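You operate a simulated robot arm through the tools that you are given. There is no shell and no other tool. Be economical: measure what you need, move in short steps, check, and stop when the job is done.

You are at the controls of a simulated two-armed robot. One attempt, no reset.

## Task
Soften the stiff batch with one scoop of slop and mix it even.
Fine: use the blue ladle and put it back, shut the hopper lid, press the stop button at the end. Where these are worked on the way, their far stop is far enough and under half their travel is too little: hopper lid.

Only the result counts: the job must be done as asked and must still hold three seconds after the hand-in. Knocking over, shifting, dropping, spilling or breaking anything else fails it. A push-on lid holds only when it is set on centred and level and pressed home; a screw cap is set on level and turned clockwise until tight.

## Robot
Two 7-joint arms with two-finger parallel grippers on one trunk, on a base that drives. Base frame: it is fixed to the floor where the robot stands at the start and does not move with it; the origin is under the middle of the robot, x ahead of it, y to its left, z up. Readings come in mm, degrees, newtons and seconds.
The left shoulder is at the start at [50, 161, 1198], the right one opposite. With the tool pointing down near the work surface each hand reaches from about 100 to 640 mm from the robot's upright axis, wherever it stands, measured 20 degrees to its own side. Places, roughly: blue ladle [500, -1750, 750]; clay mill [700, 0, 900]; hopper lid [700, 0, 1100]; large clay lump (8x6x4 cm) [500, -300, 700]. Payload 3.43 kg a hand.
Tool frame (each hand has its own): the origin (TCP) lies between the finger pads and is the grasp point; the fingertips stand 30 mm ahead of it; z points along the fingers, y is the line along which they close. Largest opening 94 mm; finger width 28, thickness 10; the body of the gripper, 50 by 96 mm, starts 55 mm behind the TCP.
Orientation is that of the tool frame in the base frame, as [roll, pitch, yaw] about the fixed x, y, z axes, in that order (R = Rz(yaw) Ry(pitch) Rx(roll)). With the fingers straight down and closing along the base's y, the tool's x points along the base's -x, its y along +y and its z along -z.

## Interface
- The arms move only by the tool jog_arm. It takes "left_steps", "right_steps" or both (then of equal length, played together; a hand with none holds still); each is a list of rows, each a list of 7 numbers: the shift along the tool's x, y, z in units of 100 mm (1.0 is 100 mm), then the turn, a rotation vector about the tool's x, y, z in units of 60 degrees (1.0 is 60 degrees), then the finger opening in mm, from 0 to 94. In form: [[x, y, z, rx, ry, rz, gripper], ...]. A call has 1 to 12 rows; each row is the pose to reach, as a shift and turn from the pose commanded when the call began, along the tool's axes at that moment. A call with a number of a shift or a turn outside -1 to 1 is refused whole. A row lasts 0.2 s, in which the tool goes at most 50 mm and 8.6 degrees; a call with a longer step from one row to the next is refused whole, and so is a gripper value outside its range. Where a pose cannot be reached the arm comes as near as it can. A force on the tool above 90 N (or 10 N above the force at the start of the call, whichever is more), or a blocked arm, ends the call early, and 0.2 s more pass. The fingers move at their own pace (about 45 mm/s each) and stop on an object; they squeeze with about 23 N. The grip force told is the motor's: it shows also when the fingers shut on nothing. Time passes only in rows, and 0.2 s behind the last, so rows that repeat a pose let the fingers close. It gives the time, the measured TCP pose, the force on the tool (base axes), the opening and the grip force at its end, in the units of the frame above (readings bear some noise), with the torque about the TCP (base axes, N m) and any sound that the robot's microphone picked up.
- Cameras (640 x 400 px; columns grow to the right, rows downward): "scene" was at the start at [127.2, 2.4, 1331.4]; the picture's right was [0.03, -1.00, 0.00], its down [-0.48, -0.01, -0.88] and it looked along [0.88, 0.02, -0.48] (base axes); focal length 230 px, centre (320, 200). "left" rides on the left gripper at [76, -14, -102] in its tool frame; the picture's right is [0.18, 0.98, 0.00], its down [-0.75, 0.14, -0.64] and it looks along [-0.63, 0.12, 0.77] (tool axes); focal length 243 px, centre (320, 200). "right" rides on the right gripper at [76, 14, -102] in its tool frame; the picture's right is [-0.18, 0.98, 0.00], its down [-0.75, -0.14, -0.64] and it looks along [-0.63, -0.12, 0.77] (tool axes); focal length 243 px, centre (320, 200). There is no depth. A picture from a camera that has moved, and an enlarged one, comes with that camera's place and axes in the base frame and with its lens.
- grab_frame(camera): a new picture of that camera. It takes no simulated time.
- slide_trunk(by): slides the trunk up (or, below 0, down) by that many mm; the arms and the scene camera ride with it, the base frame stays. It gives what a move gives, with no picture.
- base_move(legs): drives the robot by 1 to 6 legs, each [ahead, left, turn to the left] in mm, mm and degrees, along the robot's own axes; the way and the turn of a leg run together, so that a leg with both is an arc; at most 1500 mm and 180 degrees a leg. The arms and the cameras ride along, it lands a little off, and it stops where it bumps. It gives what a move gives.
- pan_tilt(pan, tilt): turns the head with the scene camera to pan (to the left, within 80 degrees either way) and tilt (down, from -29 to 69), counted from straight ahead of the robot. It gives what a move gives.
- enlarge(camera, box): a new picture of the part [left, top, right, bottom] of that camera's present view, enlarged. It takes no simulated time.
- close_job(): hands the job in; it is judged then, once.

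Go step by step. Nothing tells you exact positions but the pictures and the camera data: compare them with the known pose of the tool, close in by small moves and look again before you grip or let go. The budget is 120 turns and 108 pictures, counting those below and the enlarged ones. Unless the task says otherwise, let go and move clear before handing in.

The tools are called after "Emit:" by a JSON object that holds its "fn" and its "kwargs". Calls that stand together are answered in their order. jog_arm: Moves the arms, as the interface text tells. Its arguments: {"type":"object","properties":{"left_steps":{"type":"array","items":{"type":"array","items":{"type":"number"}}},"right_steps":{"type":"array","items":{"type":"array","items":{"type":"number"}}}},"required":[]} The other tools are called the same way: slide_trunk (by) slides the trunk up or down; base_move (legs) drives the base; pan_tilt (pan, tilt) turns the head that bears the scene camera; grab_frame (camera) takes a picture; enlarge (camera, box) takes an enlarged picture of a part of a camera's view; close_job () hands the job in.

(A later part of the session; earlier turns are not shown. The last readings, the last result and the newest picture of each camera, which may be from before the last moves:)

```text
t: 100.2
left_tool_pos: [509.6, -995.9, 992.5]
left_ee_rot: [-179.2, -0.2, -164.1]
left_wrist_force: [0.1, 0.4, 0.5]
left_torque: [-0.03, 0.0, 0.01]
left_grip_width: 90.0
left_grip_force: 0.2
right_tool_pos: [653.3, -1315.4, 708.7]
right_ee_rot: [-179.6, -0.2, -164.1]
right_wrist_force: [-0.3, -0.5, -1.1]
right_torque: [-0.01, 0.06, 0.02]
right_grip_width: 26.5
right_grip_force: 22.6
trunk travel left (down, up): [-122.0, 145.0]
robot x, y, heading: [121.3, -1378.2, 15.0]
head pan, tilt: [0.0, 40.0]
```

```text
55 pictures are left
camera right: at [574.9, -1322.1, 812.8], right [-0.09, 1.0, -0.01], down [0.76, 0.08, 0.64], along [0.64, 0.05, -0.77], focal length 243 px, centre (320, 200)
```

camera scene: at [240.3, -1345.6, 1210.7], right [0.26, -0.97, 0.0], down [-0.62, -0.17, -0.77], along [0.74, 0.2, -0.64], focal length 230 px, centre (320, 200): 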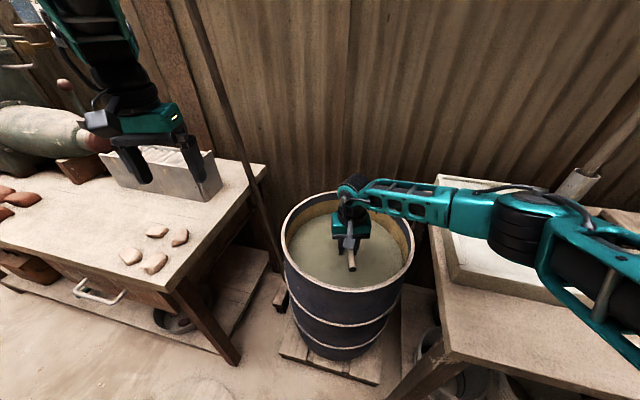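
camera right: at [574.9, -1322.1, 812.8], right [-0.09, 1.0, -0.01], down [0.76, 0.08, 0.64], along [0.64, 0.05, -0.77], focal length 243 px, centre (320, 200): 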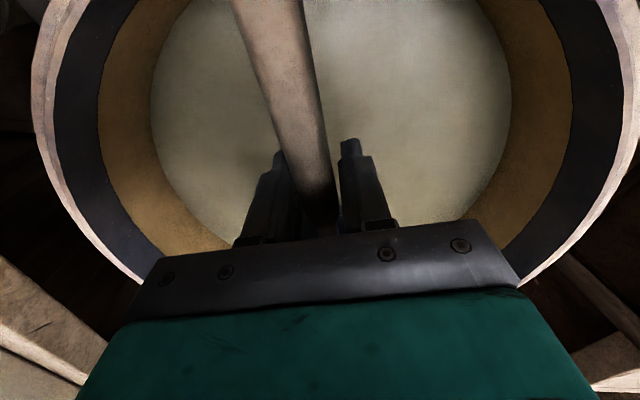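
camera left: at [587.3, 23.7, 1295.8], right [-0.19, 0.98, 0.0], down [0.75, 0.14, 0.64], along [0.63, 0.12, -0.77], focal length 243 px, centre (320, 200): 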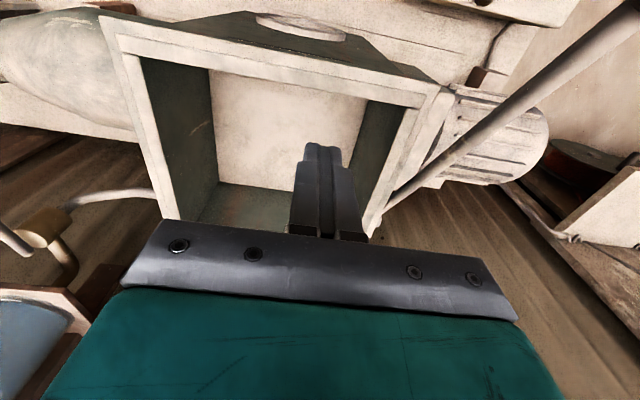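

The arm is clear. I'll lower another 90 mm with the arm and look at the cup against the slop surface.

Emit:
{"fn": "jog_arm", "kwargs": {"right_steps": [[0, 0, 0.25, 0, 0, 0, 0], [0, 0, 0.5, 0, 0, 0, 0], [0, 0, 0.75, 0, 0, 0, 0], [0, 0, 0.9, 0, 0, 0, 0], [0, 0, 0.9, 0, 0, 0, 0]]}}

Emit:
{"fn": "grab_frame", "kwargs": {"camera": "right"}}

Emit:
{"fn": "enlarge", "kwargs": {"camera": "scene", "box": [260, 160, 580, 360]}}

```text
t: 101.4
left_tool_pos: [509.8, -994.9, 992.6]
left_ee_rot: [-179.1, -0.1, -164.1]
left_wrist_force: [0.5, 0.3, 0.0]
left_torque: [0.01, 0.0, 0.0]
left_grip_width: 90.1
left_grip_force: 0.1
right_tool_pos: [651.0, -1315.1, 621.2]
right_ee_rot: [-179.6, -0.1, -164.1]
right_wrist_force: [0.2, 0.4, -1.1]
right_torque: [-0.04, 0.11, -0.02]
right_grip_width: 26.6
right_grip_force: 23.5
trunk travel left (down, up): [-122.0, 145.0]
robot x, y, heading: [124.3, -1381.9, 15.0]
head pan, tilt: [0.0, 40.0]
```

```text
54 pictures are left
camera right: at [573.7, -1322.1, 725.1], right [-0.09, 1.0, -0.01], down [0.76, 0.08, 0.64], along [0.64, 0.05, -0.77], focal length 243 px, centre (320, 200)
```

right: 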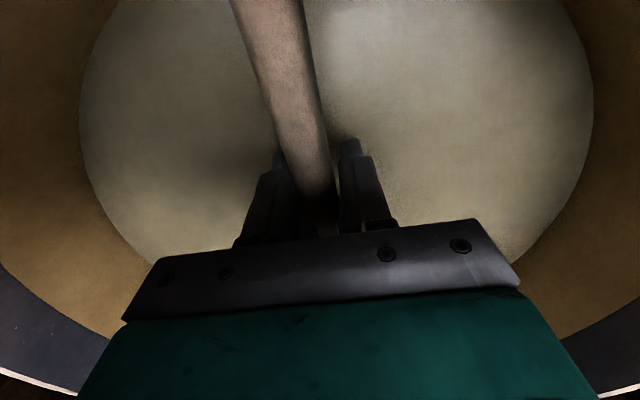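

```text
2.00 times, centred on (420, 260) of scene
camera zoom: at [240.3, -1345.5, 1210.7], right [0.26, -0.97, 0.0], down [-0.62, -0.17, -0.77], along [0.74, 0.2, -0.64], focal length 459 px, centre (120, 80)
```

zoom: 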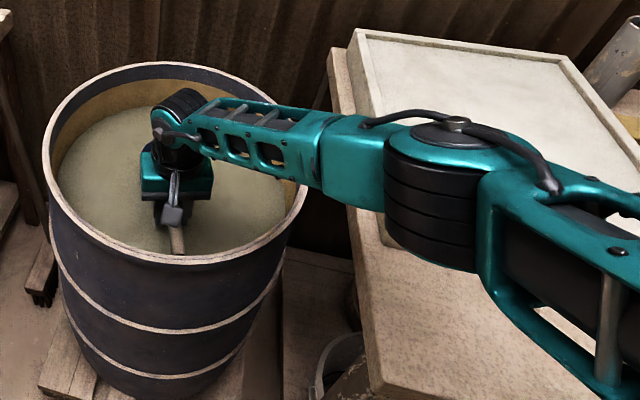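

The slop surface is lower, at about z 550, so the cup has 90 mm or more still to go. To keep the forearm steep and clear of rim and table, I'll raise the trunk and reach down with the arm.

Emit:
{"fn": "slide_trunk", "kwargs": {"by": 90}}

Emit:
{"fn": "jog_arm", "kwargs": {"right_steps": [[0, 0, 0.25, 0, 0, 0, 0], [0, 0, 0.5, 0, 0, 0, 0], [0, 0, 0.75, 0, 0, 0, 0], [0, 0, 0.9, 0, 0, 0, 0], [0, 0, 0.9, 0, 0, 0, 0]]}}

Emit:
{"fn": "enlarge", "kwargs": {"camera": "scene", "box": [260, 200, 580, 400]}}

```text
t: 102.6
left_tool_pos: [509.2, -996.2, 1082.3]
left_ee_rot: [-179.3, -0.1, -164.1]
left_wrist_force: [-0.4, 1.0, 0.5]
left_torque: [-0.02, 0.0, 0.01]
left_grip_width: 89.9
left_grip_force: 0.2
right_tool_pos: [651.6, -1315.8, 711.2]
right_ee_rot: [-179.6, -0.1, -164.0]
right_wrist_force: [0.5, -0.4, -1.1]
right_torque: [-0.04, 0.1, -0.01]
right_grip_width: 26.7
right_grip_force: 23.2
trunk travel left (down, up): [-212.0, 55.0]
robot x, y, heading: [122.0, -1377.3, 15.3]
head pan, tilt: [0.0, 40.0]
```

```text
t: 103.8
left_tool_pos: [508.9, -995.5, 1082.2]
left_ee_rot: [-179.3, -0.1, -164.1]
left_wrist_force: [1.0, 0.4, 0.4]
left_torque: [-0.02, 0.0, 0.02]
left_grip_width: 90.2
left_grip_force: 0.1
right_tool_pos: [635.0, -1317.9, 651.9]
right_ee_rot: [-179.6, -0.2, -164.1]
right_wrist_force: [5.7, 0.3, -2.5]
right_torque: [0.02, 0.07, 0.14]
right_grip_width: 26.6
right_grip_force: 23.0
right hand out of reach, approached as far as the arm can: row 3, 4, 5
trunk travel left (down, up): [-212.0, 55.0]
robot x, y, heading: [121.0, -1379.5, 15.1]
head pan, tilt: [0.0, 40.0]
```

```text
2.00 times, centred on (420, 300) of scene
camera zoom: at [240.8, -1345.6, 1300.6], right [0.26, -0.97, 0.0], down [-0.62, -0.17, -0.77], along [0.74, 0.2, -0.64], focal length 459 px, centre (120, 0)
```

zoom: 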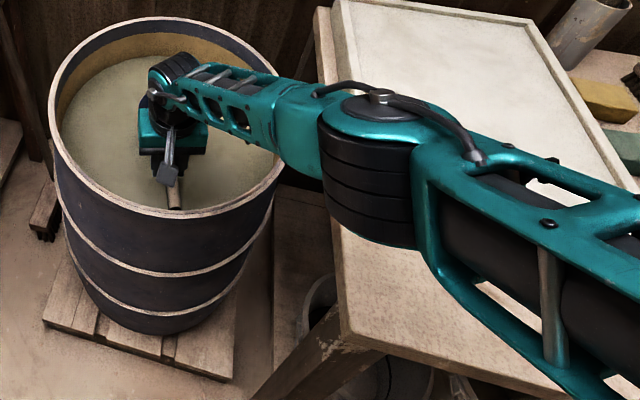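

The arm is at full stretch here. I'll lift out, drive 90 mm closer, and reach down from there.

Emit:
{"fn": "slide_trunk", "kwargs": {"by": 50}}

Emit:
{"fn": "jog_arm", "kwargs": {"right_steps": [[0.0, 0, -0.3, 0, 0, 0, 0], [0.1, 0, -0.6, 0, 0, 0, 0], [0.3, 0, -0.8, 0, 0, 0, 0], [0.6, 0, -0.8, 0, 0, 0, 0], [0.6, 0, -0.8, 0, 0, 0, 0]]}}

Emit:
{"fn": "base_move", "kwargs": {"legs": [[90, 0, 0]]}}

Emit:
{"fn": "grab_frame", "kwargs": {"camera": "scene"}}

```text
t: 104.8
left_tool_pos: [509.2, -995.3, 1131.3]
left_ee_rot: [-179.2, -0.1, -164.1]
left_wrist_force: [0.4, -0.5, -0.5]
left_torque: [0.04, 0.01, 0.01]
left_grip_width: 90.1
left_grip_force: 0.1
right_tool_pos: [634.8, -1316.3, 701.2]
right_ee_rot: [-179.6, -0.2, -164.1]
right_wrist_force: [-0.3, 0.1, -0.9]
right_torque: [-0.02, 0.11, 0.01]
right_grip_width: 26.4
right_grip_force: 22.9
trunk travel left (down, up): [-262.0, 5.0]
robot x, y, heading: [125.7, -1380.1, 15.1]
head pan, tilt: [0.0, 40.0]
```

```text
t: 106.0
left_tool_pos: [510.3, -996.0, 1132.8]
left_ee_rot: [-179.2, -0.1, -164.1]
left_wrist_force: [-0.3, -0.8, 0.0]
left_torque: [0.0, -0.01, 0.06]
left_grip_width: 90.0
left_grip_force: 0.2
right_tool_pos: [577.8, -1333.8, 780.6]
right_ee_rot: [-179.5, -0.1, -164.3]
right_wrist_force: [-0.6, 0.2, -1.3]
right_torque: [-0.03, 0.08, -0.02]
right_grip_width: 26.6
right_grip_force: 22.9
trunk travel left (down, up): [-262.0, 5.0]
robot x, y, heading: [124.9, -1376.9, 15.3]
head pan, tilt: [0.0, 40.0]
```

```text
t: 107.1
left_tool_pos: [567.4, -972.4, 1132.4]
left_ee_rot: [-179.1, -0.1, -164.1]
left_wrist_force: [-1.0, 0.1, -0.3]
left_torque: [0.0, -0.05, 0.02]
left_grip_width: 90.0
left_grip_force: 0.1
right_tool_pos: [635.5, -1309.0, 780.0]
right_ee_rot: [-179.7, 0.0, -164.1]
right_wrist_force: [-0.1, -0.2, -1.9]
right_torque: [-0.04, 0.09, -0.04]
right_grip_width: 26.4
right_grip_force: 23.0
trunk travel left (down, up): [-262.0, 5.0]
robot x, y, heading: [180.3, -1357.1, 15.2]
head pan, tilt: [0.0, 40.0]
```

```text
51 pictures are left
camera scene: at [298.2, -1321.3, 1350.9], right [0.26, -0.97, 0.0], down [-0.62, -0.17, -0.77], along [0.74, 0.2, -0.64], focal length 230 px, centre (320, 200)
```

scene: 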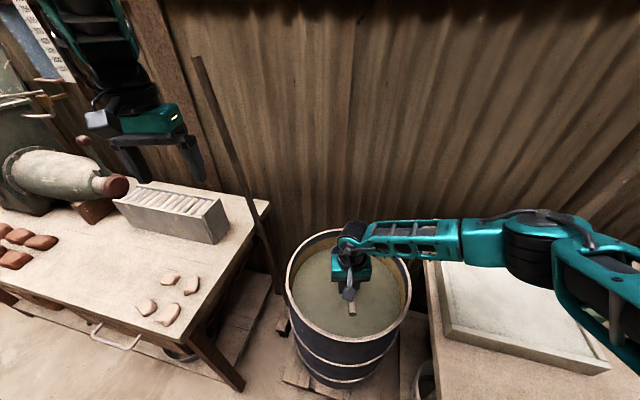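

I'm about 60 mm closer. Now I'll lower into the slop again in steps.

Emit:
{"fn": "jog_arm", "kwargs": {"right_steps": [[-0.1, 0, 0.25, 0, 0, 0, 0], [-0.15, 0, 0.5, 0, 0, 0, 0], [-0.15, 0, 0.75, 0, 0, 0, 0], [-0.15, 0, 0.9, 0, 0, 0, 0], [-0.15, 0, 0.9, 0, 0, 0, 0]]}}

Emit:
{"fn": "slide_trunk", "kwargs": {"by": -80}}

Emit:
{"fn": "jog_arm", "kwargs": {"right_steps": [[0, 0, 0.15, 0, 0, 0, 0], [0, 0, 0.3, 0, 0, 0, 0], [0, 0, 0.4, 0, 0, 0, 0], [0, 0, 0.4, 0, 0, 0, 0]]}}

Emit:
{"fn": "grab_frame", "kwargs": {"camera": "right"}}

Emit:
{"fn": "enlarge", "kwargs": {"camera": "scene", "box": [260, 200, 580, 400]}}

```text
t: 108.3
left_tool_pos: [568.2, -971.4, 1131.7]
left_ee_rot: [-179.2, 0.0, -164.0]
left_wrist_force: [0.5, 0.3, 0.3]
left_torque: [-0.02, -0.02, 0.01]
left_grip_width: 89.9
left_grip_force: 0.0
right_tool_pos: [650.8, -1305.5, 689.4]
right_ee_rot: [-179.6, -0.2, -164.0]
right_wrist_force: [-0.1, -0.1, -1.1]
right_torque: [0.0, 0.06, -0.04]
right_grip_width: 26.4
right_grip_force: 22.9
trunk travel left (down, up): [-262.0, 5.0]
robot x, y, heading: [178.5, -1355.4, 15.0]
head pan, tilt: [0.0, 40.0]
```

```text
t: 109.4
left_tool_pos: [567.7, -972.4, 1051.6]
left_ee_rot: [-179.2, -0.2, -164.2]
left_wrist_force: [-0.3, 0.6, 0.5]
left_torque: [-0.02, 0.01, -0.03]
left_grip_width: 90.0
left_grip_force: 0.1
right_tool_pos: [650.8, -1306.2, 611.8]
right_ee_rot: [-179.6, -0.2, -164.1]
right_wrist_force: [0.1, -0.1, -1.4]
right_torque: [0.01, 0.1, -0.02]
right_grip_width: 26.3
right_grip_force: 22.9
trunk travel left (down, up): [-182.0, 85.0]
robot x, y, heading: [184.8, -1351.6, 15.1]
head pan, tilt: [0.0, 40.0]
```

```text
t: 110.4
left_tool_pos: [568.9, -971.1, 1053.6]
left_ee_rot: [-179.3, 0.0, -164.1]
left_wrist_force: [0.3, 0.6, -0.7]
left_torque: [0.01, -0.02, -0.04]
left_grip_width: 90.1
left_grip_force: 0.0
right_tool_pos: [651.2, -1306.9, 569.8]
right_ee_rot: [-179.5, -0.1, -164.2]
right_wrist_force: [-0.1, -0.8, -1.3]
right_torque: [0.01, 0.04, -0.02]
right_grip_width: 26.7
right_grip_force: 23.0
trunk travel left (down, up): [-182.0, 85.0]
robot x, y, heading: [183.2, -1355.5, 14.7]
head pan, tilt: [0.0, 40.0]
```

```text
50 pictures are left
camera right: at [572.9, -1313.1, 674.0], right [-0.09, 1.0, -0.01], down [0.76, 0.07, 0.64], along [0.64, 0.05, -0.77], focal length 243 px, centre (320, 200)
```

right: 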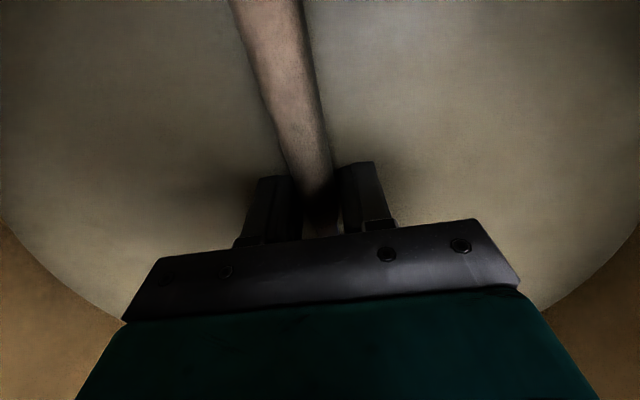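

```text
2.00 times, centred on (420, 300) of scene
camera zoom: at [299.3, -1321.6, 1270.7], right [0.26, -0.97, 0.0], down [-0.62, -0.17, -0.77], along [0.74, 0.2, -0.64], focal length 459 px, centre (120, 0)
```

zoom: 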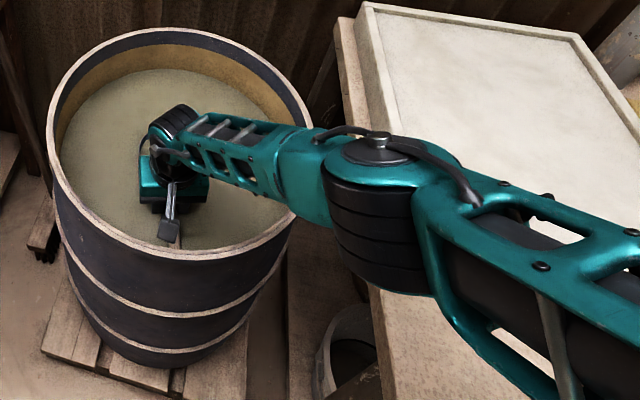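

The fingertips now dip into the slop, so the surface is near z 552. I'll sink the cup 45 mm more, wait a moment, and raise it level.

Emit:
{"fn": "jog_arm", "kwargs": {"right_steps": [[0, 0, 0.15, 0, 0, 0, 0], [0, 0, 0.3, 0, 0, 0, 0], [0, 0, 0.45, 0, 0, 0, 0], [0, 0, 0.45, 0, 0, 0, 0], [0, 0, 0.45, 0, 0, 0, 0], [0, 0, 0.45, 0, 0, 0, 0]]}}

Emit:
{"fn": "grab_frame", "kwargs": {"camera": "right"}}

```text
t: 111.8
left_tool_pos: [569.6, -971.1, 1051.1]
left_ee_rot: [-179.3, -0.1, -164.2]
left_wrist_force: [0.3, -0.6, 0.0]
left_torque: [0.0, -0.01, -0.06]
left_grip_width: 90.2
left_grip_force: 0.1
right_tool_pos: [651.5, -1307.4, 557.6]
right_ee_rot: [-179.6, 0.2, -164.2]
right_wrist_force: [23.4, 9.4, 10.7]
right_torque: [-1.26, 4.08, -0.51]
right_grip_width: 26.6
right_grip_force: 23.1
right hand out of reach, approached as far as the arm can: row 1, 2, 3, 4, 5, 6
trunk travel left (down, up): [-182.0, 85.0]
robot x, y, heading: [180.6, -1354.9, 15.4]
head pan, tilt: [0.0, 40.0]
```

```text
48 pictures are left
camera right: at [572.7, -1315.0, 661.5], right [-0.09, 1.0, -0.01], down [0.76, 0.07, 0.64], along [0.64, 0.05, -0.76], focal length 243 px, centre (320, 200)
```

right: 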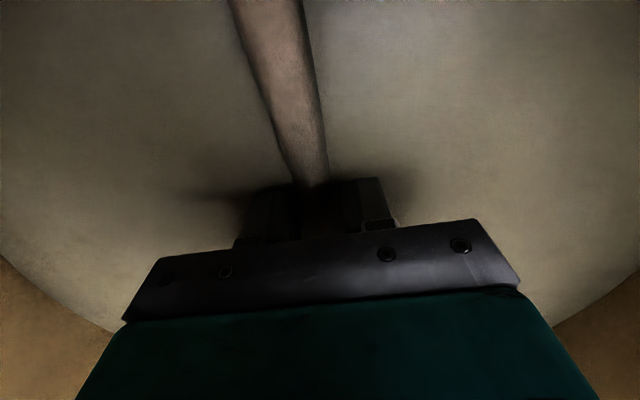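

Something on the hand's back side (the camera bracket) pressed on the barrel's near wall. I'll ease up, shift 40 mm forward into the barrel, and then sink the cup.

Emit:
{"fn": "jog_arm", "kwargs": {"right_steps": [[0, 0, -0.2, 0, 0, 0, 0], [-0.2, 0, -0.2, 0, 0, 0, 0], [-0.4, 0, -0.2, 0, 0, 0, 0], [-0.4, 0, -0.1, 0, 0, 0, 0]]}}

Emit:
{"fn": "jog_arm", "kwargs": {"right_steps": [[0, 0, 0.15, 0, 0, 0, 0], [0, 0, 0.3, 0, 0, 0, 0], [0, 0, 0.42, 0, 0, 0, 0], [0, 0, 0.42, 0, 0, 0, 0], [0, 0, 0.42, 0, 0, 0, 0]]}}

Emit:
{"fn": "grab_frame", "kwargs": {"camera": "right"}}

```text
t: 112.8
left_tool_pos: [569.7, -972.1, 1051.9]
left_ee_rot: [-179.1, -0.1, -164.1]
left_wrist_force: [-0.3, 0.0, 0.2]
left_torque: [-0.03, 0.0, -0.01]
left_grip_width: 90.0
left_grip_force: 0.0
right_tool_pos: [671.9, -1304.6, 582.1]
right_ee_rot: [-179.6, -0.2, -164.1]
right_wrist_force: [-0.4, -0.3, -2.6]
right_torque: [-0.03, 0.1, 0.02]
right_grip_width: 26.3
right_grip_force: 22.5
right hand out of reach, approached as far as the arm can: row 3, 4
trunk travel left (down, up): [-182.0, 85.0]
robot x, y, heading: [181.7, -1353.4, 15.2]
head pan, tilt: [0.0, 40.0]
```

```text
t: 114.0
left_tool_pos: [567.8, -970.5, 1052.6]
left_ee_rot: [-179.2, -0.2, -164.1]
left_wrist_force: [-0.1, 0.3, 0.2]
left_torque: [0.02, -0.04, 0.03]
left_grip_width: 90.0
left_grip_force: 0.2
right_tool_pos: [659.5, -1312.5, 563.4]
right_ee_rot: [-179.7, -0.1, -164.0]
right_wrist_force: [0.3, 0.3, -2.9]
right_torque: [-0.04, 0.06, 0.01]
right_grip_width: 26.3
right_grip_force: 22.9
right hand out of reach, approached as far as the arm can: row 1, 2, 3, 4, 5
trunk travel left (down, up): [-182.0, 85.0]
robot x, y, heading: [180.7, -1352.4, 15.2]
head pan, tilt: [0.0, 40.0]
```

```text
47 pictures are left
camera right: at [581.9, -1320.3, 667.9], right [-0.09, 1.0, -0.01], down [0.76, 0.07, 0.64], along [0.64, 0.05, -0.77], focal length 243 px, centre (320, 200)
```

right: 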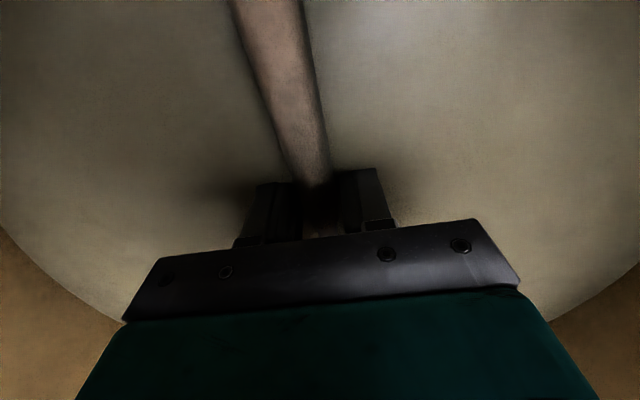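

I can't tell yet whether anything was scooped, and the arm is at its limit. I'll nudge the base 30 mm ahead with the hand staying inside the barrel, then lower with the trunk.

Emit:
{"fn": "base_move", "kwargs": {"legs": [[30, 0, 0]]}}

Emit:
{"fn": "slide_trunk", "kwargs": {"by": -38}}

Emit:
{"fn": "grab_frame", "kwargs": {"camera": "right"}}

Emit:
{"fn": "grab_frame", "kwargs": {"camera": "scene"}}

```text
t: 114.7
left_tool_pos: [570.4, -971.2, 1052.0]
left_ee_rot: [-179.1, 0.0, -164.3]
left_wrist_force: [-0.1, -0.8, 0.1]
left_torque: [0.0, -0.02, 0.0]
left_grip_width: 90.1
left_grip_force: 0.0
right_tool_pos: [659.9, -1314.9, 563.5]
right_ee_rot: [-179.6, -0.2, -164.3]
right_wrist_force: [0.0, 0.4, -1.7]
right_torque: [-0.02, 0.08, 0.01]
right_grip_width: 26.3
right_grip_force: 22.7
trunk travel left (down, up): [-182.0, 85.0]
robot x, y, heading: [186.5, -1354.7, 15.1]
head pan, tilt: [0.0, 40.0]
stopped in leg 1: the robot was blocked; the commanded pose is now the measured one
```

```text
t: 115.6
left_tool_pos: [570.3, -971.7, 1014.1]
left_ee_rot: [-179.2, 0.0, -164.3]
left_wrist_force: [0.3, 0.3, 0.7]
left_torque: [0.0, 0.04, -0.04]
left_grip_width: 89.9
left_grip_force: 0.0
right_tool_pos: [659.8, -1314.1, 525.3]
right_ee_rot: [-179.6, -0.2, -164.5]
right_wrist_force: [0.1, 0.9, -4.2]
right_torque: [-0.07, 0.3, -0.01]
right_grip_width: 26.6
right_grip_force: 22.9
trunk travel left (down, up): [-144.0, 123.0]
robot x, y, heading: [181.9, -1349.2, 14.9]
head pan, tilt: [0.0, 40.0]
```

```text
46 pictures are left
camera right: at [582.3, -1321.3, 629.3], right [-0.09, 1.0, -0.01], down [0.76, 0.07, 0.64], along [0.64, 0.05, -0.77], focal length 243 px, centre (320, 200)
```

right: 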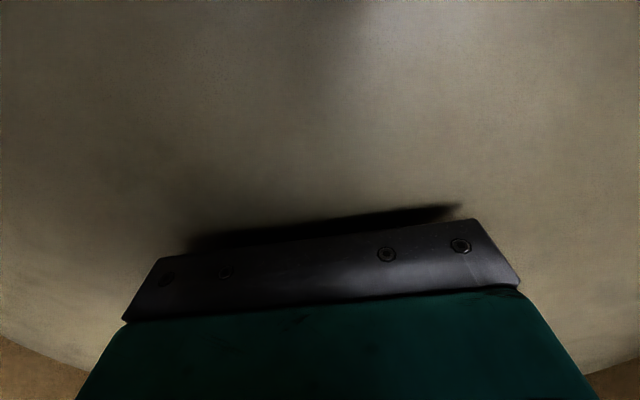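

```text
45 pictures are left
camera scene: at [300.2, -1321.1, 1232.6], right [0.26, -0.97, 0.0], down [-0.62, -0.17, -0.77], along [0.74, 0.2, -0.64], focal length 230 px, centre (320, 200)
```

scene: 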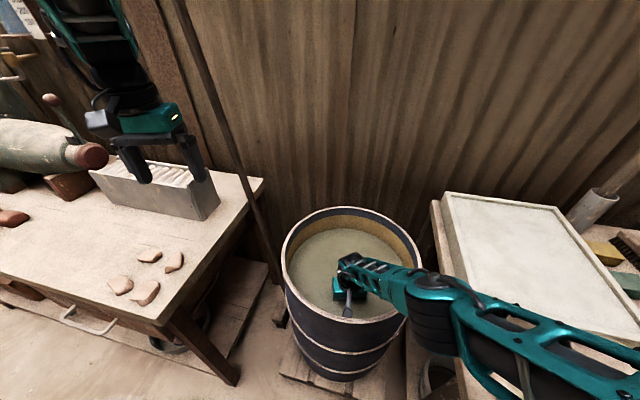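

The ladle is fully under, and the wrist feels about 2.5 N and 0.2 N m more, so the cup has filled. I'll raise it level with the trunk.

Emit:
{"fn": "slide_trunk", "kwargs": {"by": 60}}

Emit:
{"fn": "slide_trunk", "kwargs": {"by": 60}}

Emit:
{"fn": "jog_arm", "kwargs": {"right_steps": [[0, 0, -0.15, 0, 0, 0, 0], [0, 0, -0.35, 0, 0, 0, 0], [0, 0, -0.55, 0, 0, 0, 0], [0, 0, -0.75, 0, 0, 0, 0], [0, 0, -0.9, 0, 0, 0, 0], [0, 0, -1.0, 0, 0, 0, 0]]}}

Emit:
{"fn": "grab_frame", "kwargs": {"camera": "right"}}

Emit:
{"fn": "enlarge", "kwargs": {"camera": "scene", "box": [260, 140, 500, 290]}}

```text
t: 116.6
left_tool_pos: [571.0, -971.6, 1074.2]
left_ee_rot: [-179.2, -0.1, -164.2]
left_wrist_force: [0.6, -0.4, 0.2]
left_torque: [0.0, 0.0, 0.01]
left_grip_width: 90.1
left_grip_force: 0.0
right_tool_pos: [660.7, -1314.2, 585.4]
right_ee_rot: [-179.6, -0.3, -164.5]
right_wrist_force: [-0.2, -0.3, -5.9]
right_torque: [-0.1, 0.33, -0.01]
right_grip_width: 26.3
right_grip_force: 22.8
trunk travel left (down, up): [-204.0, 63.0]
robot x, y, heading: [184.4, -1351.1, 14.7]
head pan, tilt: [0.0, 40.0]
```

```text
t: 117.6
left_tool_pos: [572.0, -970.5, 1134.2]
left_ee_rot: [-179.2, -0.1, -164.3]
left_wrist_force: [-0.6, 0.4, -0.3]
left_torque: [0.0, 0.01, 0.02]
left_grip_width: 90.1
left_grip_force: 0.0
right_tool_pos: [661.6, -1314.2, 644.9]
right_ee_rot: [-179.7, -0.2, -164.5]
right_wrist_force: [0.2, 0.3, -5.3]
right_torque: [-0.07, 0.33, 0.0]
right_grip_width: 26.9
right_grip_force: 23.2
trunk travel left (down, up): [-264.0, 3.0]
robot x, y, heading: [181.0, -1353.9, 14.9]
head pan, tilt: [0.0, 40.0]
```

```text
t: 119.0
left_tool_pos: [571.2, -971.9, 1135.5]
left_ee_rot: [-179.2, -0.1, -164.2]
left_wrist_force: [-0.6, 0.5, 0.0]
left_torque: [-0.05, 0.0, -0.03]
left_grip_width: 90.1
left_grip_force: 0.0
right_tool_pos: [660.6, -1314.4, 747.6]
right_ee_rot: [-179.6, -0.2, -164.3]
right_wrist_force: [0.3, 0.8, -5.2]
right_torque: [-0.08, 0.31, 0.01]
right_grip_width: 26.4
right_grip_force: 22.4
trunk travel left (down, up): [-264.0, 3.0]
robot x, y, heading: [186.6, -1349.9, 15.2]
head pan, tilt: [0.0, 40.0]
```

```text
44 pictures are left
camera right: at [582.7, -1321.1, 850.5], right [-0.09, 1.0, -0.01], down [0.76, 0.07, 0.64], along [0.64, 0.05, -0.77], focal length 243 px, centre (320, 200)
```

right: 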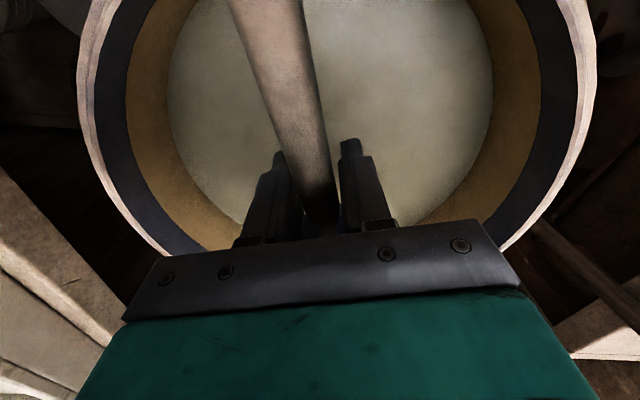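

```text
2.67 times, centred on (380, 215) of scene
camera zoom: at [300.4, -1321.0, 1352.7], right [0.26, -0.97, 0.0], down [-0.62, -0.17, -0.77], along [0.74, 0.2, -0.64], focal length 612 px, centre (160, 160)
```

zoom: 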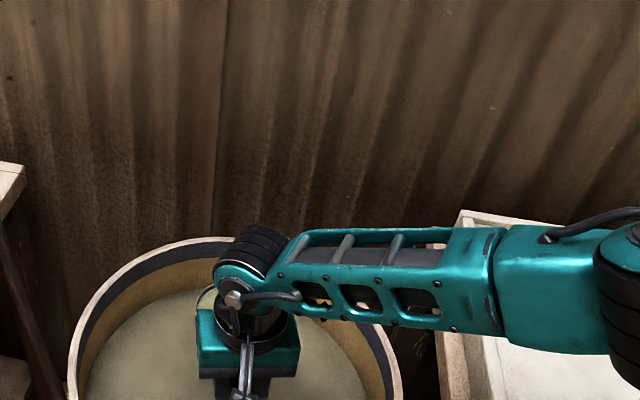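

The cup now weighs about 0.4 kg more and hangs level, so I have one scoop. I'll lift it high and drive back around the round lid to the mill.

Emit:
{"fn": "jog_arm", "kwargs": {"right_steps": [[0.1, 0, -0.2, 0, 0, 0, 0], [0.2, 0, -0.4, 0, 0, 0, 0], [0.3, 0, -0.6, 0, 0, 0, 0], [0.4, 0, -0.8, 0, 0, 0, 0], [0.5, 0, -1.0, 0, 0, 0, 0]]}}

Emit:
{"fn": "jog_arm", "kwargs": {"right_steps": [[0, 0, -0.2, 0, 0, 0, 0], [0, 0, -0.4, 0, 0, 0, 0], [0, 0, -0.6, 0, 0, 0, 0], [0, 0, -0.8, 0, 0, 0, 0], [0, 0, -1.0, 0, 0, 0, 0]]}}

Emit:
{"fn": "base_move", "kwargs": {"legs": [[-580, 0, 0], [0, 0, -15], [0, 1480, 0]]}}

Emit:
{"fn": "pan_tilt", "kwargs": {"pan": 0, "tilt": 30}}

Emit:
{"fn": "grab_frame", "kwargs": {"camera": "scene"}}

```text
t: 120.2
left_tool_pos: [571.8, -971.7, 1134.1]
left_ee_rot: [-179.2, -0.1, -164.3]
left_wrist_force: [-0.7, -0.6, 0.7]
left_torque: [-0.02, 0.02, 0.01]
left_grip_width: 89.8
left_grip_force: 0.1
right_tool_pos: [613.1, -1328.3, 846.5]
right_ee_rot: [-179.6, -0.2, -164.5]
right_wrist_force: [0.7, 0.6, -5.5]
right_torque: [-0.14, 0.32, -0.04]
right_grip_width: 26.7
right_grip_force: 23.4
trunk travel left (down, up): [-264.0, 3.0]
robot x, y, heading: [185.7, -1353.0, 15.0]
head pan, tilt: [0.0, 40.0]
```

```text
t: 121.4
left_tool_pos: [571.0, -972.4, 1133.9]
left_ee_rot: [-179.2, -0.2, -164.3]
left_wrist_force: [0.1, 0.4, -0.3]
left_torque: [0.01, -0.03, -0.02]
left_grip_width: 90.2
left_grip_force: 0.0
right_tool_pos: [614.8, -1324.4, 946.2]
right_ee_rot: [-179.6, -0.1, -164.5]
right_wrist_force: [-0.2, 0.2, -6.0]
right_torque: [-0.08, 0.31, 0.0]
right_grip_width: 26.6
right_grip_force: 22.7
trunk travel left (down, up): [-264.0, 3.0]
robot x, y, heading: [182.4, -1353.5, 14.9]
head pan, tilt: [0.0, 40.0]
```

```text
t: 132.5
left_tool_pos: [84.0, 242.6, 1134.2]
left_ee_rot: [-179.2, -0.1, -179.0]
left_wrist_force: [0.0, 0.1, 0.1]
left_torque: [0.02, 0.04, -0.02]
left_grip_width: 90.3
left_grip_force: 0.0
right_tool_pos: [37.9, -109.4, 946.2]
right_ee_rot: [-179.6, -0.2, -178.9]
right_wrist_force: [-0.1, 0.5, -5.8]
right_torque: [0.01, 0.3, -0.02]
right_grip_width: 26.5
right_grip_force: 22.6
trunk travel left (down, up): [-264.0, 3.0]
robot x, y, heading: [-387.4, -28.7, 0.5]
head pan, tilt: [0.0, 40.0]
```

```text
t: 133.2
left_tool_pos: [85.3, 243.7, 1135.5]
left_ee_rot: [-179.1, -0.1, -178.9]
left_wrist_force: [0.1, -0.4, 0.0]
left_torque: [-0.01, -0.03, 0.0]
left_grip_width: 90.1
left_grip_force: 0.0
right_tool_pos: [37.2, -109.2, 945.8]
right_ee_rot: [-179.6, -0.3, -179.0]
right_wrist_force: [0.3, -0.2, -5.5]
right_torque: [0.05, 0.34, 0.03]
right_grip_width: 26.8
right_grip_force: 23.2
trunk travel left (down, up): [-264.0, 3.0]
robot x, y, heading: [-387.7, -24.9, 0.4]
head pan, tilt: [0.0, 30.0]
```

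```text
42 pictures are left
camera scene: at [-259.6, -27.6, 1368.0], right [0.01, -1.0, 0.0], down [-0.5, 0.0, -0.87], along [0.87, 0.01, -0.5], focal length 230 px, centre (320, 200)
```

scene: 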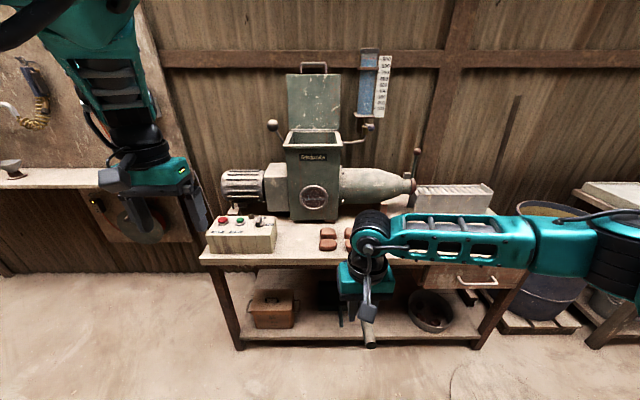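

The slop is still in the cup. I'll raise it above hopper height and drive up to the mill.

Emit:
{"fn": "jog_arm", "kwargs": {"right_steps": [[0, 0, -0.2, 0, 0, 0, 0], [0, 0, -0.4, 0, 0, 0, 0], [0, 0, -0.6, 0, 0, 0, 0], [0, 0, -0.8, 0, 0, 0, 0], [0, 0, -1.0, 0, 0, 0, 0]]}}

Emit:
{"fn": "jog_arm", "kwargs": {"right_steps": [[0, 0, -0.2, 0, 0, 0, 0], [0, 0, -0.4, 0, 0, 0, 0], [-0.1, 0, -0.6, 0, 0, 0, 0], [-0.2, 0, -0.8, 0, 0, 0, 0], [-0.3, 0, -1.0, 0, 0, 0, 0]]}}

Emit:
{"fn": "jog_arm", "kwargs": {"right_steps": [[0, 0, -0.2, 0, 0, 0, 0], [0, 0, -0.4, 0, 0, 0, 0], [0, 0, -0.5, 0, 0, 0, 0], [0, 0, -0.5, 0, 0, 0, 0]]}}

Emit:
{"fn": "base_move", "kwargs": {"legs": [[0, 110, 0], [460, 0, 0]]}}

Emit:
{"fn": "grab_frame", "kwargs": {"camera": "scene"}}

```text
t: 134.4
left_tool_pos: [85.1, 244.1, 1134.3]
left_ee_rot: [-179.2, 0.0, -179.0]
left_wrist_force: [-0.3, 0.4, 0.0]
left_torque: [0.02, -0.02, -0.01]
left_grip_width: 89.8
left_grip_force: 0.0
right_tool_pos: [37.2, -108.8, 1046.8]
right_ee_rot: [-179.7, -0.2, -179.0]
right_wrist_force: [0.1, -0.7, -5.7]
right_torque: [-0.01, 0.32, 0.0]
right_grip_width: 26.2
right_grip_force: 22.9
trunk travel left (down, up): [-264.0, 3.0]
robot x, y, heading: [-386.6, -28.1, 0.2]
head pan, tilt: [0.0, 30.0]
```

```text
t: 135.6
left_tool_pos: [84.6, 243.1, 1134.9]
left_ee_rot: [-179.2, -0.1, -178.9]
left_wrist_force: [-0.7, -0.1, -0.2]
left_torque: [-0.03, 0.0, 0.0]
left_grip_width: 89.9
left_grip_force: 0.0
right_tool_pos: [67.9, -107.1, 1146.8]
right_ee_rot: [-179.6, -0.2, -179.0]
right_wrist_force: [-0.4, 0.4, -4.8]
right_torque: [0.0, 0.31, 0.06]
right_grip_width: 26.4
right_grip_force: 22.8
trunk travel left (down, up): [-264.0, 3.0]
robot x, y, heading: [-384.0, -31.0, 0.4]
head pan, tilt: [0.0, 30.0]
```

```text
t: 136.6
left_tool_pos: [85.5, 243.9, 1133.8]
left_ee_rot: [-179.2, -0.1, -178.9]
left_wrist_force: [-0.1, 0.6, -0.1]
left_torque: [-0.03, 0.01, 0.0]
left_grip_width: 90.1
left_grip_force: 0.1
right_tool_pos: [67.4, -108.7, 1196.0]
right_ee_rot: [-179.6, -0.1, -179.0]
right_wrist_force: [0.5, 0.2, -5.4]
right_torque: [0.02, 0.28, -0.04]
right_grip_width: 26.4
right_grip_force: 23.2
trunk travel left (down, up): [-264.0, 3.0]
robot x, y, heading: [-385.9, -26.7, 0.4]
head pan, tilt: [0.0, 30.0]
```

```text
t: 140.2
left_tool_pos: [546.9, 353.3, 1134.2]
left_ee_rot: [-179.2, -0.1, -179.0]
left_wrist_force: [0.2, 0.7, 0.2]
left_torque: [-0.03, 0.03, -0.03]
left_grip_width: 90.0
left_grip_force: 0.1
right_tool_pos: [529.8, 2.0, 1195.8]
right_ee_rot: [-179.6, -0.2, -179.1]
right_wrist_force: [-0.2, 0.9, -5.5]
right_torque: [-0.01, 0.3, 0.0]
right_grip_width: 26.3
right_grip_force: 22.9
trunk travel left (down, up): [-264.0, 3.0]
robot x, y, heading: [73.3, 83.9, 0.2]
head pan, tilt: [0.0, 30.0]
```

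```text
41 pictures are left
camera scene: at [201.9, 83.1, 1367.9], right [0.0, -1.0, 0.0], down [-0.5, 0.0, -0.87], along [0.87, 0.0, -0.5], focal length 230 px, centre (320, 200)
```

scene: 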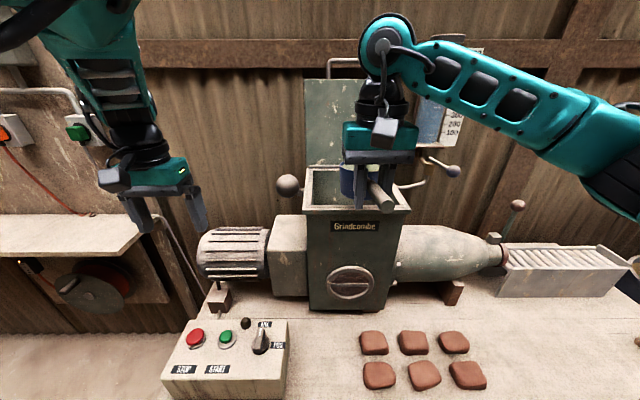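

Cup is just before the hopper at TCP (530, 2, 1196). I'll move it 115 mm forward over the opening and check the view.

Emit:
{"fn": "jog_arm", "kwargs": {"right_steps": [[-0.2, 0, 0, 0, 0, 0, 0], [-0.4, 0.05, 0, 0, 0, 0, 0], [-0.6, 0.1, 0, 0, 0, 0, 0], [-0.8, 0.15, 0, 0, 0, 0, 0], [-1.0, 0.2, 0, 0, 0, 0, 0], [-1.0, 0.2, 0, 0, 0, 0, 0]]}}

Emit:
{"fn": "enlarge", "kwargs": {"camera": "scene", "box": [240, 60, 480, 210]}}

Emit:
{"fn": "grab_frame", "kwargs": {"camera": "right"}}

```text
t: 141.6
left_tool_pos: [546.9, 353.1, 1134.7]
left_ee_rot: [-179.1, -0.1, -179.0]
left_wrist_force: [0.3, 0.4, 0.6]
left_torque: [0.01, 0.02, -0.01]
left_grip_width: 90.2
left_grip_force: 0.1
right_tool_pos: [630.2, 23.5, 1193.8]
right_ee_rot: [-179.6, -0.2, -179.1]
right_wrist_force: [-0.8, -0.3, -6.5]
right_torque: [-0.01, 0.29, 0.05]
right_grip_width: 26.4
right_grip_force: 22.8
trunk travel left (down, up): [-264.0, 3.0]
robot x, y, heading: [73.4, 83.2, 0.4]
head pan, tilt: [0.0, 30.0]
```

```text
2.67 times, centred on (360, 135) of scene
camera zoom: at [201.3, 82.9, 1368.0], right [0.0, -1.0, 0.0], down [-0.5, 0.0, -0.87], along [0.87, 0.0, -0.5], focal length 612 px, centre (213, 373)
```

zoom: 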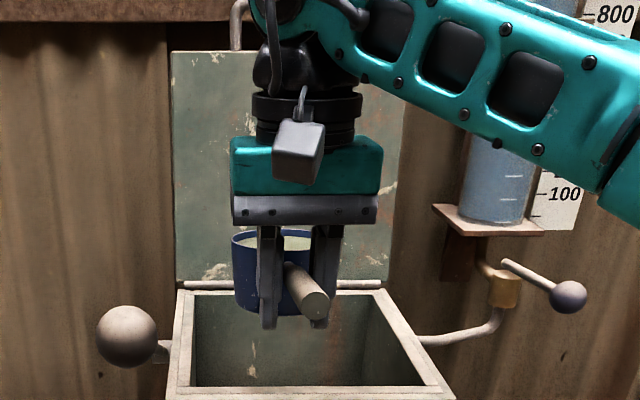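

```text
39 pictures are left
camera right: at [552.6, 37.1, 1298.2], right [0.17, 0.99, -0.01], down [0.76, -0.12, 0.64], along [0.63, -0.11, -0.77], focal length 243 px, centre (320, 200)
```

right: 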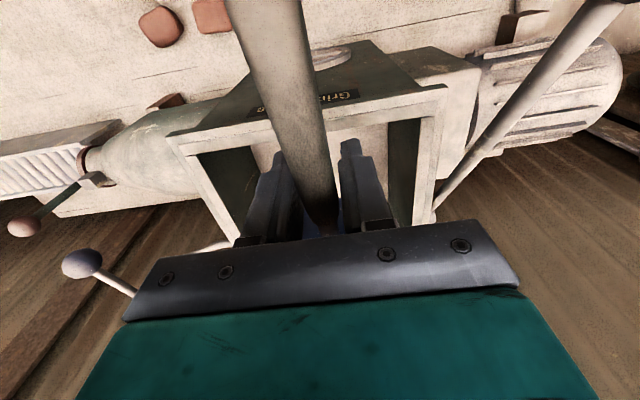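

The cup holds slop and sits over the opening. I'll roll the hand slowly about the handle so it pours to the right, inside the hopper.

Emit:
{"fn": "jog_arm", "kwargs": {"right_steps": [[0, 0, 0, -0.1, 0, 0, 0], [0, 0, 0, -0.2, 0, 0, 0], [0, 0, 0, -0.3, 0, 0, 0], [0, 0, 0, -0.4, 0, 0, 0], [0, 0, 0, -0.5, 0, 0, 0], [0, 0, 0, -0.6, 0, 0, 0]]}}

Emit:
{"fn": "enlarge", "kwargs": {"camera": "scene", "box": [240, 60, 480, 210]}}

```text
t: 143.0
left_tool_pos: [546.2, 353.8, 1133.8]
left_ee_rot: [-179.3, 0.0, -179.0]
left_wrist_force: [-0.4, 0.2, 0.0]
left_torque: [0.01, 0.0, 0.02]
left_grip_width: 90.2
left_grip_force: 0.0
right_tool_pos: [629.4, 22.7, 1196.3]
right_ee_rot: [144.2, -0.2, -179.1]
right_wrist_force: [0.4, 0.3, -4.3]
right_torque: [-0.05, 0.27, 0.02]
right_grip_width: 26.7
right_grip_force: 23.0
trunk travel left (down, up): [-264.0, 3.0]
robot x, y, heading: [80.0, 79.7, 0.1]
head pan, tilt: [0.0, 30.0]
```

```text
2.67 times, centred on (360, 135) of scene
camera zoom: at [201.5, 82.9, 1368.0], right [0.0, -1.0, 0.0], down [-0.5, 0.0, -0.87], along [0.87, 0.0, -0.5], focal length 612 px, centre (213, 373)
```

zoom: 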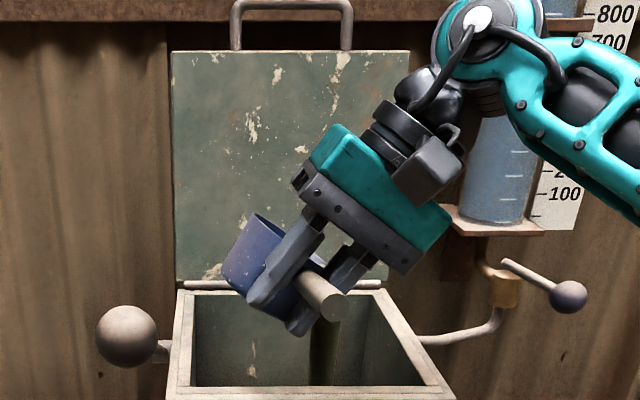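

A stream falls inside the hopper. I'll keep rolling to empty the cup.

Emit:
{"fn": "jog_arm", "kwargs": {"right_steps": [[0, 0, 0, -0.1, 0, 0, 0], [0, 0, 0, -0.2, 0, 0, 0], [0, 0, 0, -0.3, 0, 0, 0], [0, 0, 0, -0.4, 0, 0, 0], [0, 0, 0, -0.5, 0, 0, 0], [0, 0, 0, -0.6, 0, 0, 0], [0, 0, 0, -0.7, 0, 0, 0], [0, 0, 0, -0.8, 0, 0, 0], [0, 0, 0, -0.9, 0, 0, 0], [0, 0, 0, -1.0, 0, 0, 0], [0, 0, 0, -1.0, 0, 0, 0], [0, 0, 0, -1.0, 0, 0, 0]]}}

Emit:
{"fn": "enlarge", "kwargs": {"camera": "scene", "box": [240, 60, 480, 210]}}

```text
t: 145.6
left_tool_pos: [547.7, 352.5, 1134.0]
left_ee_rot: [-179.2, -0.1, -179.0]
left_wrist_force: [-0.1, -0.6, 0.3]
left_torque: [0.01, -0.01, -0.02]
left_grip_width: 90.0
left_grip_force: 0.1
right_tool_pos: [629.2, 23.1, 1195.8]
right_ee_rot: [84.4, -0.2, -179.2]
right_wrist_force: [0.5, 1.0, -1.1]
right_torque: [-0.03, 0.1, 0.0]
right_grip_width: 26.3
right_grip_force: 22.8
trunk travel left (down, up): [-264.0, 3.0]
robot x, y, heading: [78.1, 82.5, -0.1]
head pan, tilt: [0.0, 30.0]
```

```text
2.67 times, centred on (360, 135) of scene
camera zoom: at [201.1, 83.2, 1368.0], right [0.0, -1.0, 0.0], down [-0.5, 0.0, -0.87], along [0.87, 0.0, -0.5], focal length 612 px, centre (213, 373)
```

zoom: 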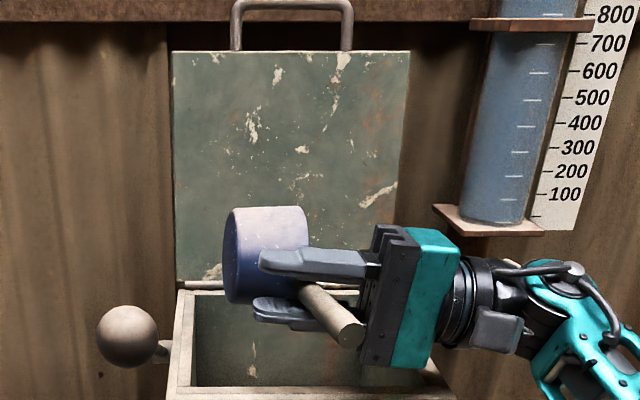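

The wrist force is back to that of the empty ladle. I'll tip 24° more and pause to drain it, then bring it level.

Emit:
{"fn": "jog_arm", "kwargs": {"right_steps": [[0, 0, 0, -0.13, 0, 0, 0], [0, 0, 0, -0.26, 0, 0, 0], [0, 0, 0, -0.4, 0, 0, 0], [0, 0, 0, -0.4, 0, 0, 0], [0, 0, 0, -0.4, 0, 0, 0], [0, 0, 0, -0.4, 0, 0, 0], [0, 0, 0, -0.4, 0, 0, 0], [0, 0, 0, -0.4, 0, 0, 0]]}}

Emit:
{"fn": "jog_arm", "kwargs": {"right_steps": [[0, 0, 0, 0.13, 0, 0, 0], [0, 0, 0, 0.26, 0, 0, 0], [0, 0, 0, 0.39, 0, 0, 0], [0, 0, 0, 0.52, 0, 0, 0], [0, 0, 0, 0.65, 0, 0, 0], [0, 0, 0, 0.78, 0, 0, 0], [0, 0, 0, 0.91, 0, 0, 0], [0, 0, 0, 1.0, 0, 0, 0]]}}

Emit:
{"fn": "jog_arm", "kwargs": {"right_steps": [[0, 0, 0, 0.13, 0, 0, 0], [0, 0, 0, 0.26, 0, 0, 0], [0, 0, 0, 0.39, 0, 0, 0], [0, 0, 0, 0.52, 0, 0, 0], [0, 0, 0, 0.65, 0, 0, 0], [0, 0, 0, 0.78, 0, 0, 0], [0, 0, 0, 0.91, 0, 0, 0], [0, 0, 0, 1.0, 0, 0, 0]]}}

Emit:
{"fn": "enlarge", "kwargs": {"camera": "scene", "box": [240, 60, 480, 210]}}

Emit:
{"fn": "grab_frame", "kwargs": {"camera": "right"}}

```text
t: 147.4
left_tool_pos: [544.3, 348.8, 1137.6]
left_ee_rot: [-179.3, 0.1, -179.0]
left_wrist_force: [-0.1, -0.5, 0.9]
left_torque: [-0.01, 0.01, -0.01]
left_grip_width: 89.9
left_grip_force: 0.2
right_tool_pos: [628.9, 12.5, 1212.4]
right_ee_rot: [59.8, 1.6, -180.0]
right_wrist_force: [-1.0, -0.5, -2.0]
right_torque: [-0.04, 0.06, -0.03]
right_grip_width: 26.7
right_grip_force: 23.3
trunk travel left (down, up): [-264.0, 3.0]
robot x, y, heading: [75.2, 85.1, 0.5]
head pan, tilt: [0.0, 30.0]
```

```text
t: 149.2
left_tool_pos: [546.5, 353.3, 1134.6]
left_ee_rot: [-179.2, 0.0, -179.0]
left_wrist_force: [-0.2, 1.0, 0.2]
left_torque: [-0.04, -0.02, 0.03]
left_grip_width: 90.0
left_grip_force: 0.0
right_tool_pos: [629.1, 24.2, 1196.4]
right_ee_rot: [120.6, -0.3, -179.2]
right_wrist_force: [-0.1, 0.9, -0.9]
right_torque: [-0.03, 0.05, 0.03]
right_grip_width: 26.7
right_grip_force: 22.4
trunk travel left (down, up): [-264.0, 3.0]
robot x, y, heading: [77.2, 80.2, 0.3]
head pan, tilt: [0.0, 30.0]
```

```text
t: 151.0
left_tool_pos: [545.0, 353.0, 1135.0]
left_ee_rot: [-179.2, 0.1, -178.9]
left_wrist_force: [-0.7, -0.3, -0.1]
left_torque: [-0.06, -0.03, -0.04]
left_grip_width: 90.0
left_grip_force: 0.0
right_tool_pos: [628.7, 24.8, 1195.9]
right_ee_rot: [-179.4, -0.2, -179.1]
right_wrist_force: [0.8, -0.5, -1.4]
right_torque: [0.01, 0.08, -0.02]
right_grip_width: 26.5
right_grip_force: 22.9
trunk travel left (down, up): [-264.0, 3.0]
robot x, y, heading: [77.9, 79.2, 0.3]
head pan, tilt: [0.0, 30.0]
```

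```text
2.67 times, centred on (360, 135) of scene
camera zoom: at [201.0, 83.5, 1368.1], right [0.0, -1.0, 0.0], down [-0.5, 0.0, -0.87], along [0.87, 0.0, -0.5], focal length 612 px, centre (213, 373)
```

zoom: 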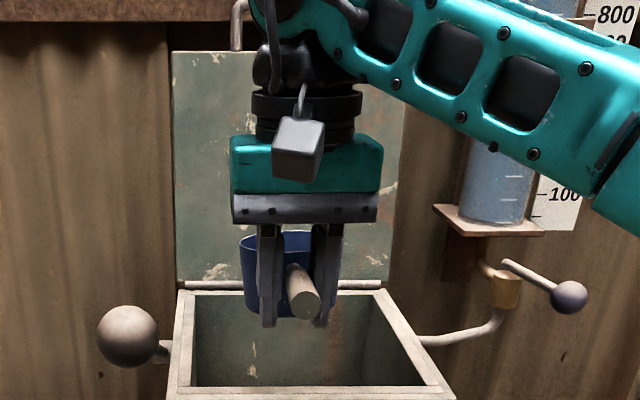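

```text
35 pictures are left
camera right: at [551.8, 38.0, 1299.5], right [0.17, 0.99, -0.01], down [0.76, -0.12, 0.64], along [0.63, -0.12, -0.77], focal length 243 px, centre (320, 200)
```

right: 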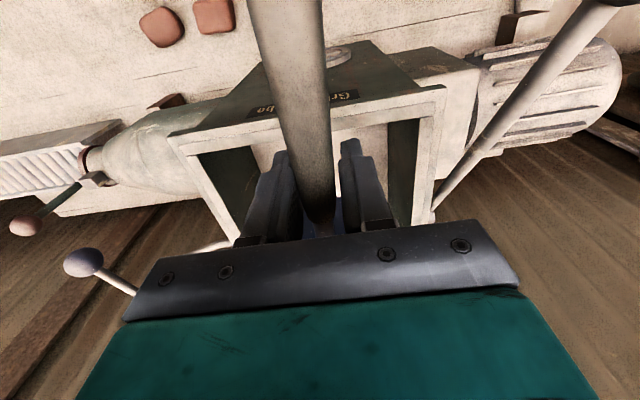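

The ladle is empty. I'll draw it back and bring the left hand's camera over the hopper to see what the slop did inside.

Emit:
{"fn": "jog_arm", "kwargs": {"right_steps": [[0.2, -0.2, 0, 0, 0, 0, 0], [0.4, -0.4, 0, 0, 0, 0, 0], [0.6, -0.6, 0, 0, 0, 0, 0], [0.8, -0.8, 0, 0, 0, 0, 0], [1.0, -1.0, 0, 0, 0, 0, 0]], "left_steps": [[0, -0.2, -0.2, 0, 0, 0, 0], [-0.1, -0.4, -0.4, 0, 0, 0, 0], [-0.2, -0.6, -0.6, 0, 0, 0, 0], [-0.3, -0.8, -0.7, 0, 0, 0, 0], [-0.4, -1.0, -0.7, 0, 0, 0, 0]]}}

Emit:
{"fn": "jog_arm", "kwargs": {"left_steps": [[-0.1, -0.25, 0, 0, 0, 0, 0], [-0.2, -0.5, 0, 0, 0, 0, 0], [-0.4, -0.75, 0, 0, 0, 0, 0], [-0.5, -1.0, 0, 0, 0, 0, 0]]}}

Emit:
{"fn": "jog_arm", "kwargs": {"left_steps": [[0, -0.25, 0, 0, 0, 0, 0], [0, -0.5, 0, 0, 0, 0, 0], [0, -0.75, 0, 0, 0, 0, 0], [0, -0.75, 0, 0, 0, 0, 0]]}}

Emit:
{"fn": "grab_frame", "kwargs": {"camera": "left"}}

```text
t: 152.2
left_tool_pos: [613.7, 280.5, 1217.9]
left_ee_rot: [-178.4, 0.1, -178.4]
left_wrist_force: [-0.8, 0.6, -0.6]
left_torque: [0.03, -0.01, -0.01]
left_grip_width: 0.0
left_grip_force: 13.5
left hand out of reach, approached as far as the arm can: row 1, 2, 3, 4, 5
right_tool_pos: [529.3, -79.3, 1197.0]
right_ee_rot: [-179.5, -0.2, -179.2]
right_wrist_force: [0.5, -0.8, -2.2]
right_torque: [0.05, 0.09, -0.03]
right_grip_width: 26.6
right_grip_force: 24.0
trunk travel left (down, up): [-264.0, 3.0]
robot x, y, heading: [72.8, 86.3, 0.4]
head pan, tilt: [0.0, 30.0]
```

```text
t: 153.2
left_tool_pos: [665.8, 176.3, 1216.0]
left_ee_rot: [-179.4, 0.0, -178.9]
left_wrist_force: [0.6, -0.2, -0.5]
left_torque: [0.0, 0.0, 0.01]
left_grip_width: 0.0
left_grip_force: 22.9
left hand out of reach, approached as far as the arm can: row 1, 2
right_tool_pos: [530.7, -78.0, 1197.0]
right_ee_rot: [-179.5, -0.2, -179.1]
right_wrist_force: [0.4, 0.1, -0.5]
right_torque: [-0.03, 0.1, 0.04]
right_grip_width: 26.5
right_grip_force: 23.2
trunk travel left (down, up): [-264.0, 3.0]
robot x, y, heading: [73.9, 84.7, 0.3]
head pan, tilt: [0.0, 30.0]
```

```text
t: 154.2
left_tool_pos: [662.5, 106.3, 1214.5]
left_ee_rot: [-179.3, -0.1, -179.0]
left_wrist_force: [0.6, 1.2, 0.3]
left_torque: [0.0, 0.02, -0.02]
left_grip_width: 0.0
left_grip_force: 23.0
left hand out of reach, approached as far as the arm can: row 3, 4
right_tool_pos: [530.5, -78.0, 1197.8]
right_ee_rot: [-179.6, -0.2, -179.1]
right_wrist_force: [-0.1, -0.2, -1.1]
right_torque: [-0.01, 0.17, -0.02]
right_grip_width: 26.4
right_grip_force: 23.3
trunk travel left (down, up): [-264.0, 3.0]
robot x, y, heading: [75.7, 85.7, 0.1]
head pan, tilt: [0.0, 30.0]
```

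```text
34 pictures are left
camera left: at [586.7, 91.1, 1317.2], right [-0.2, 0.98, -0.01], down [0.75, 0.16, 0.64], along [0.63, 0.12, -0.77], focal length 243 px, centre (320, 200)
```

left: 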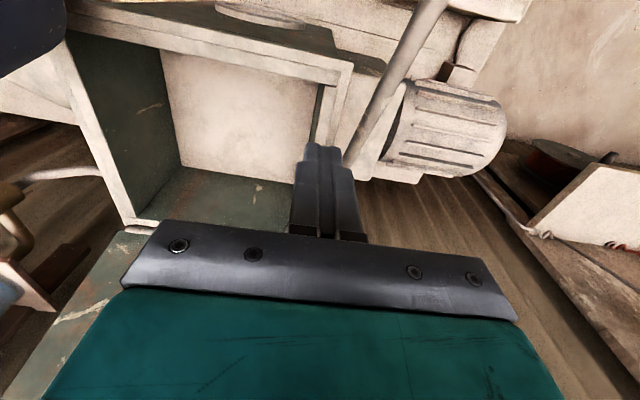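

The hopper surface looks unchanged. I'll enlarge it for detail.

Emit:
{"fn": "enlarge", "kwargs": {"camera": "left", "box": [60, 0, 380, 230]}}

```text
1.74 times, centred on (220, 115) of left
camera zoom: at [586.7, 91.1, 1317.2], right [-0.2, 0.98, -0.01], down [0.75, 0.16, 0.64], along [0.63, 0.12, -0.77], focal length 422 px, centre (494, 348)
```

zoom: 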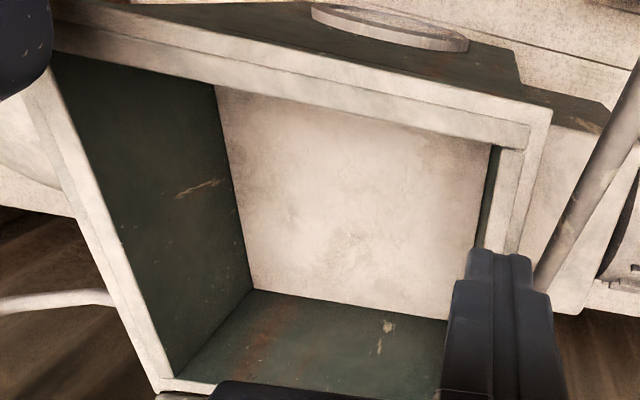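

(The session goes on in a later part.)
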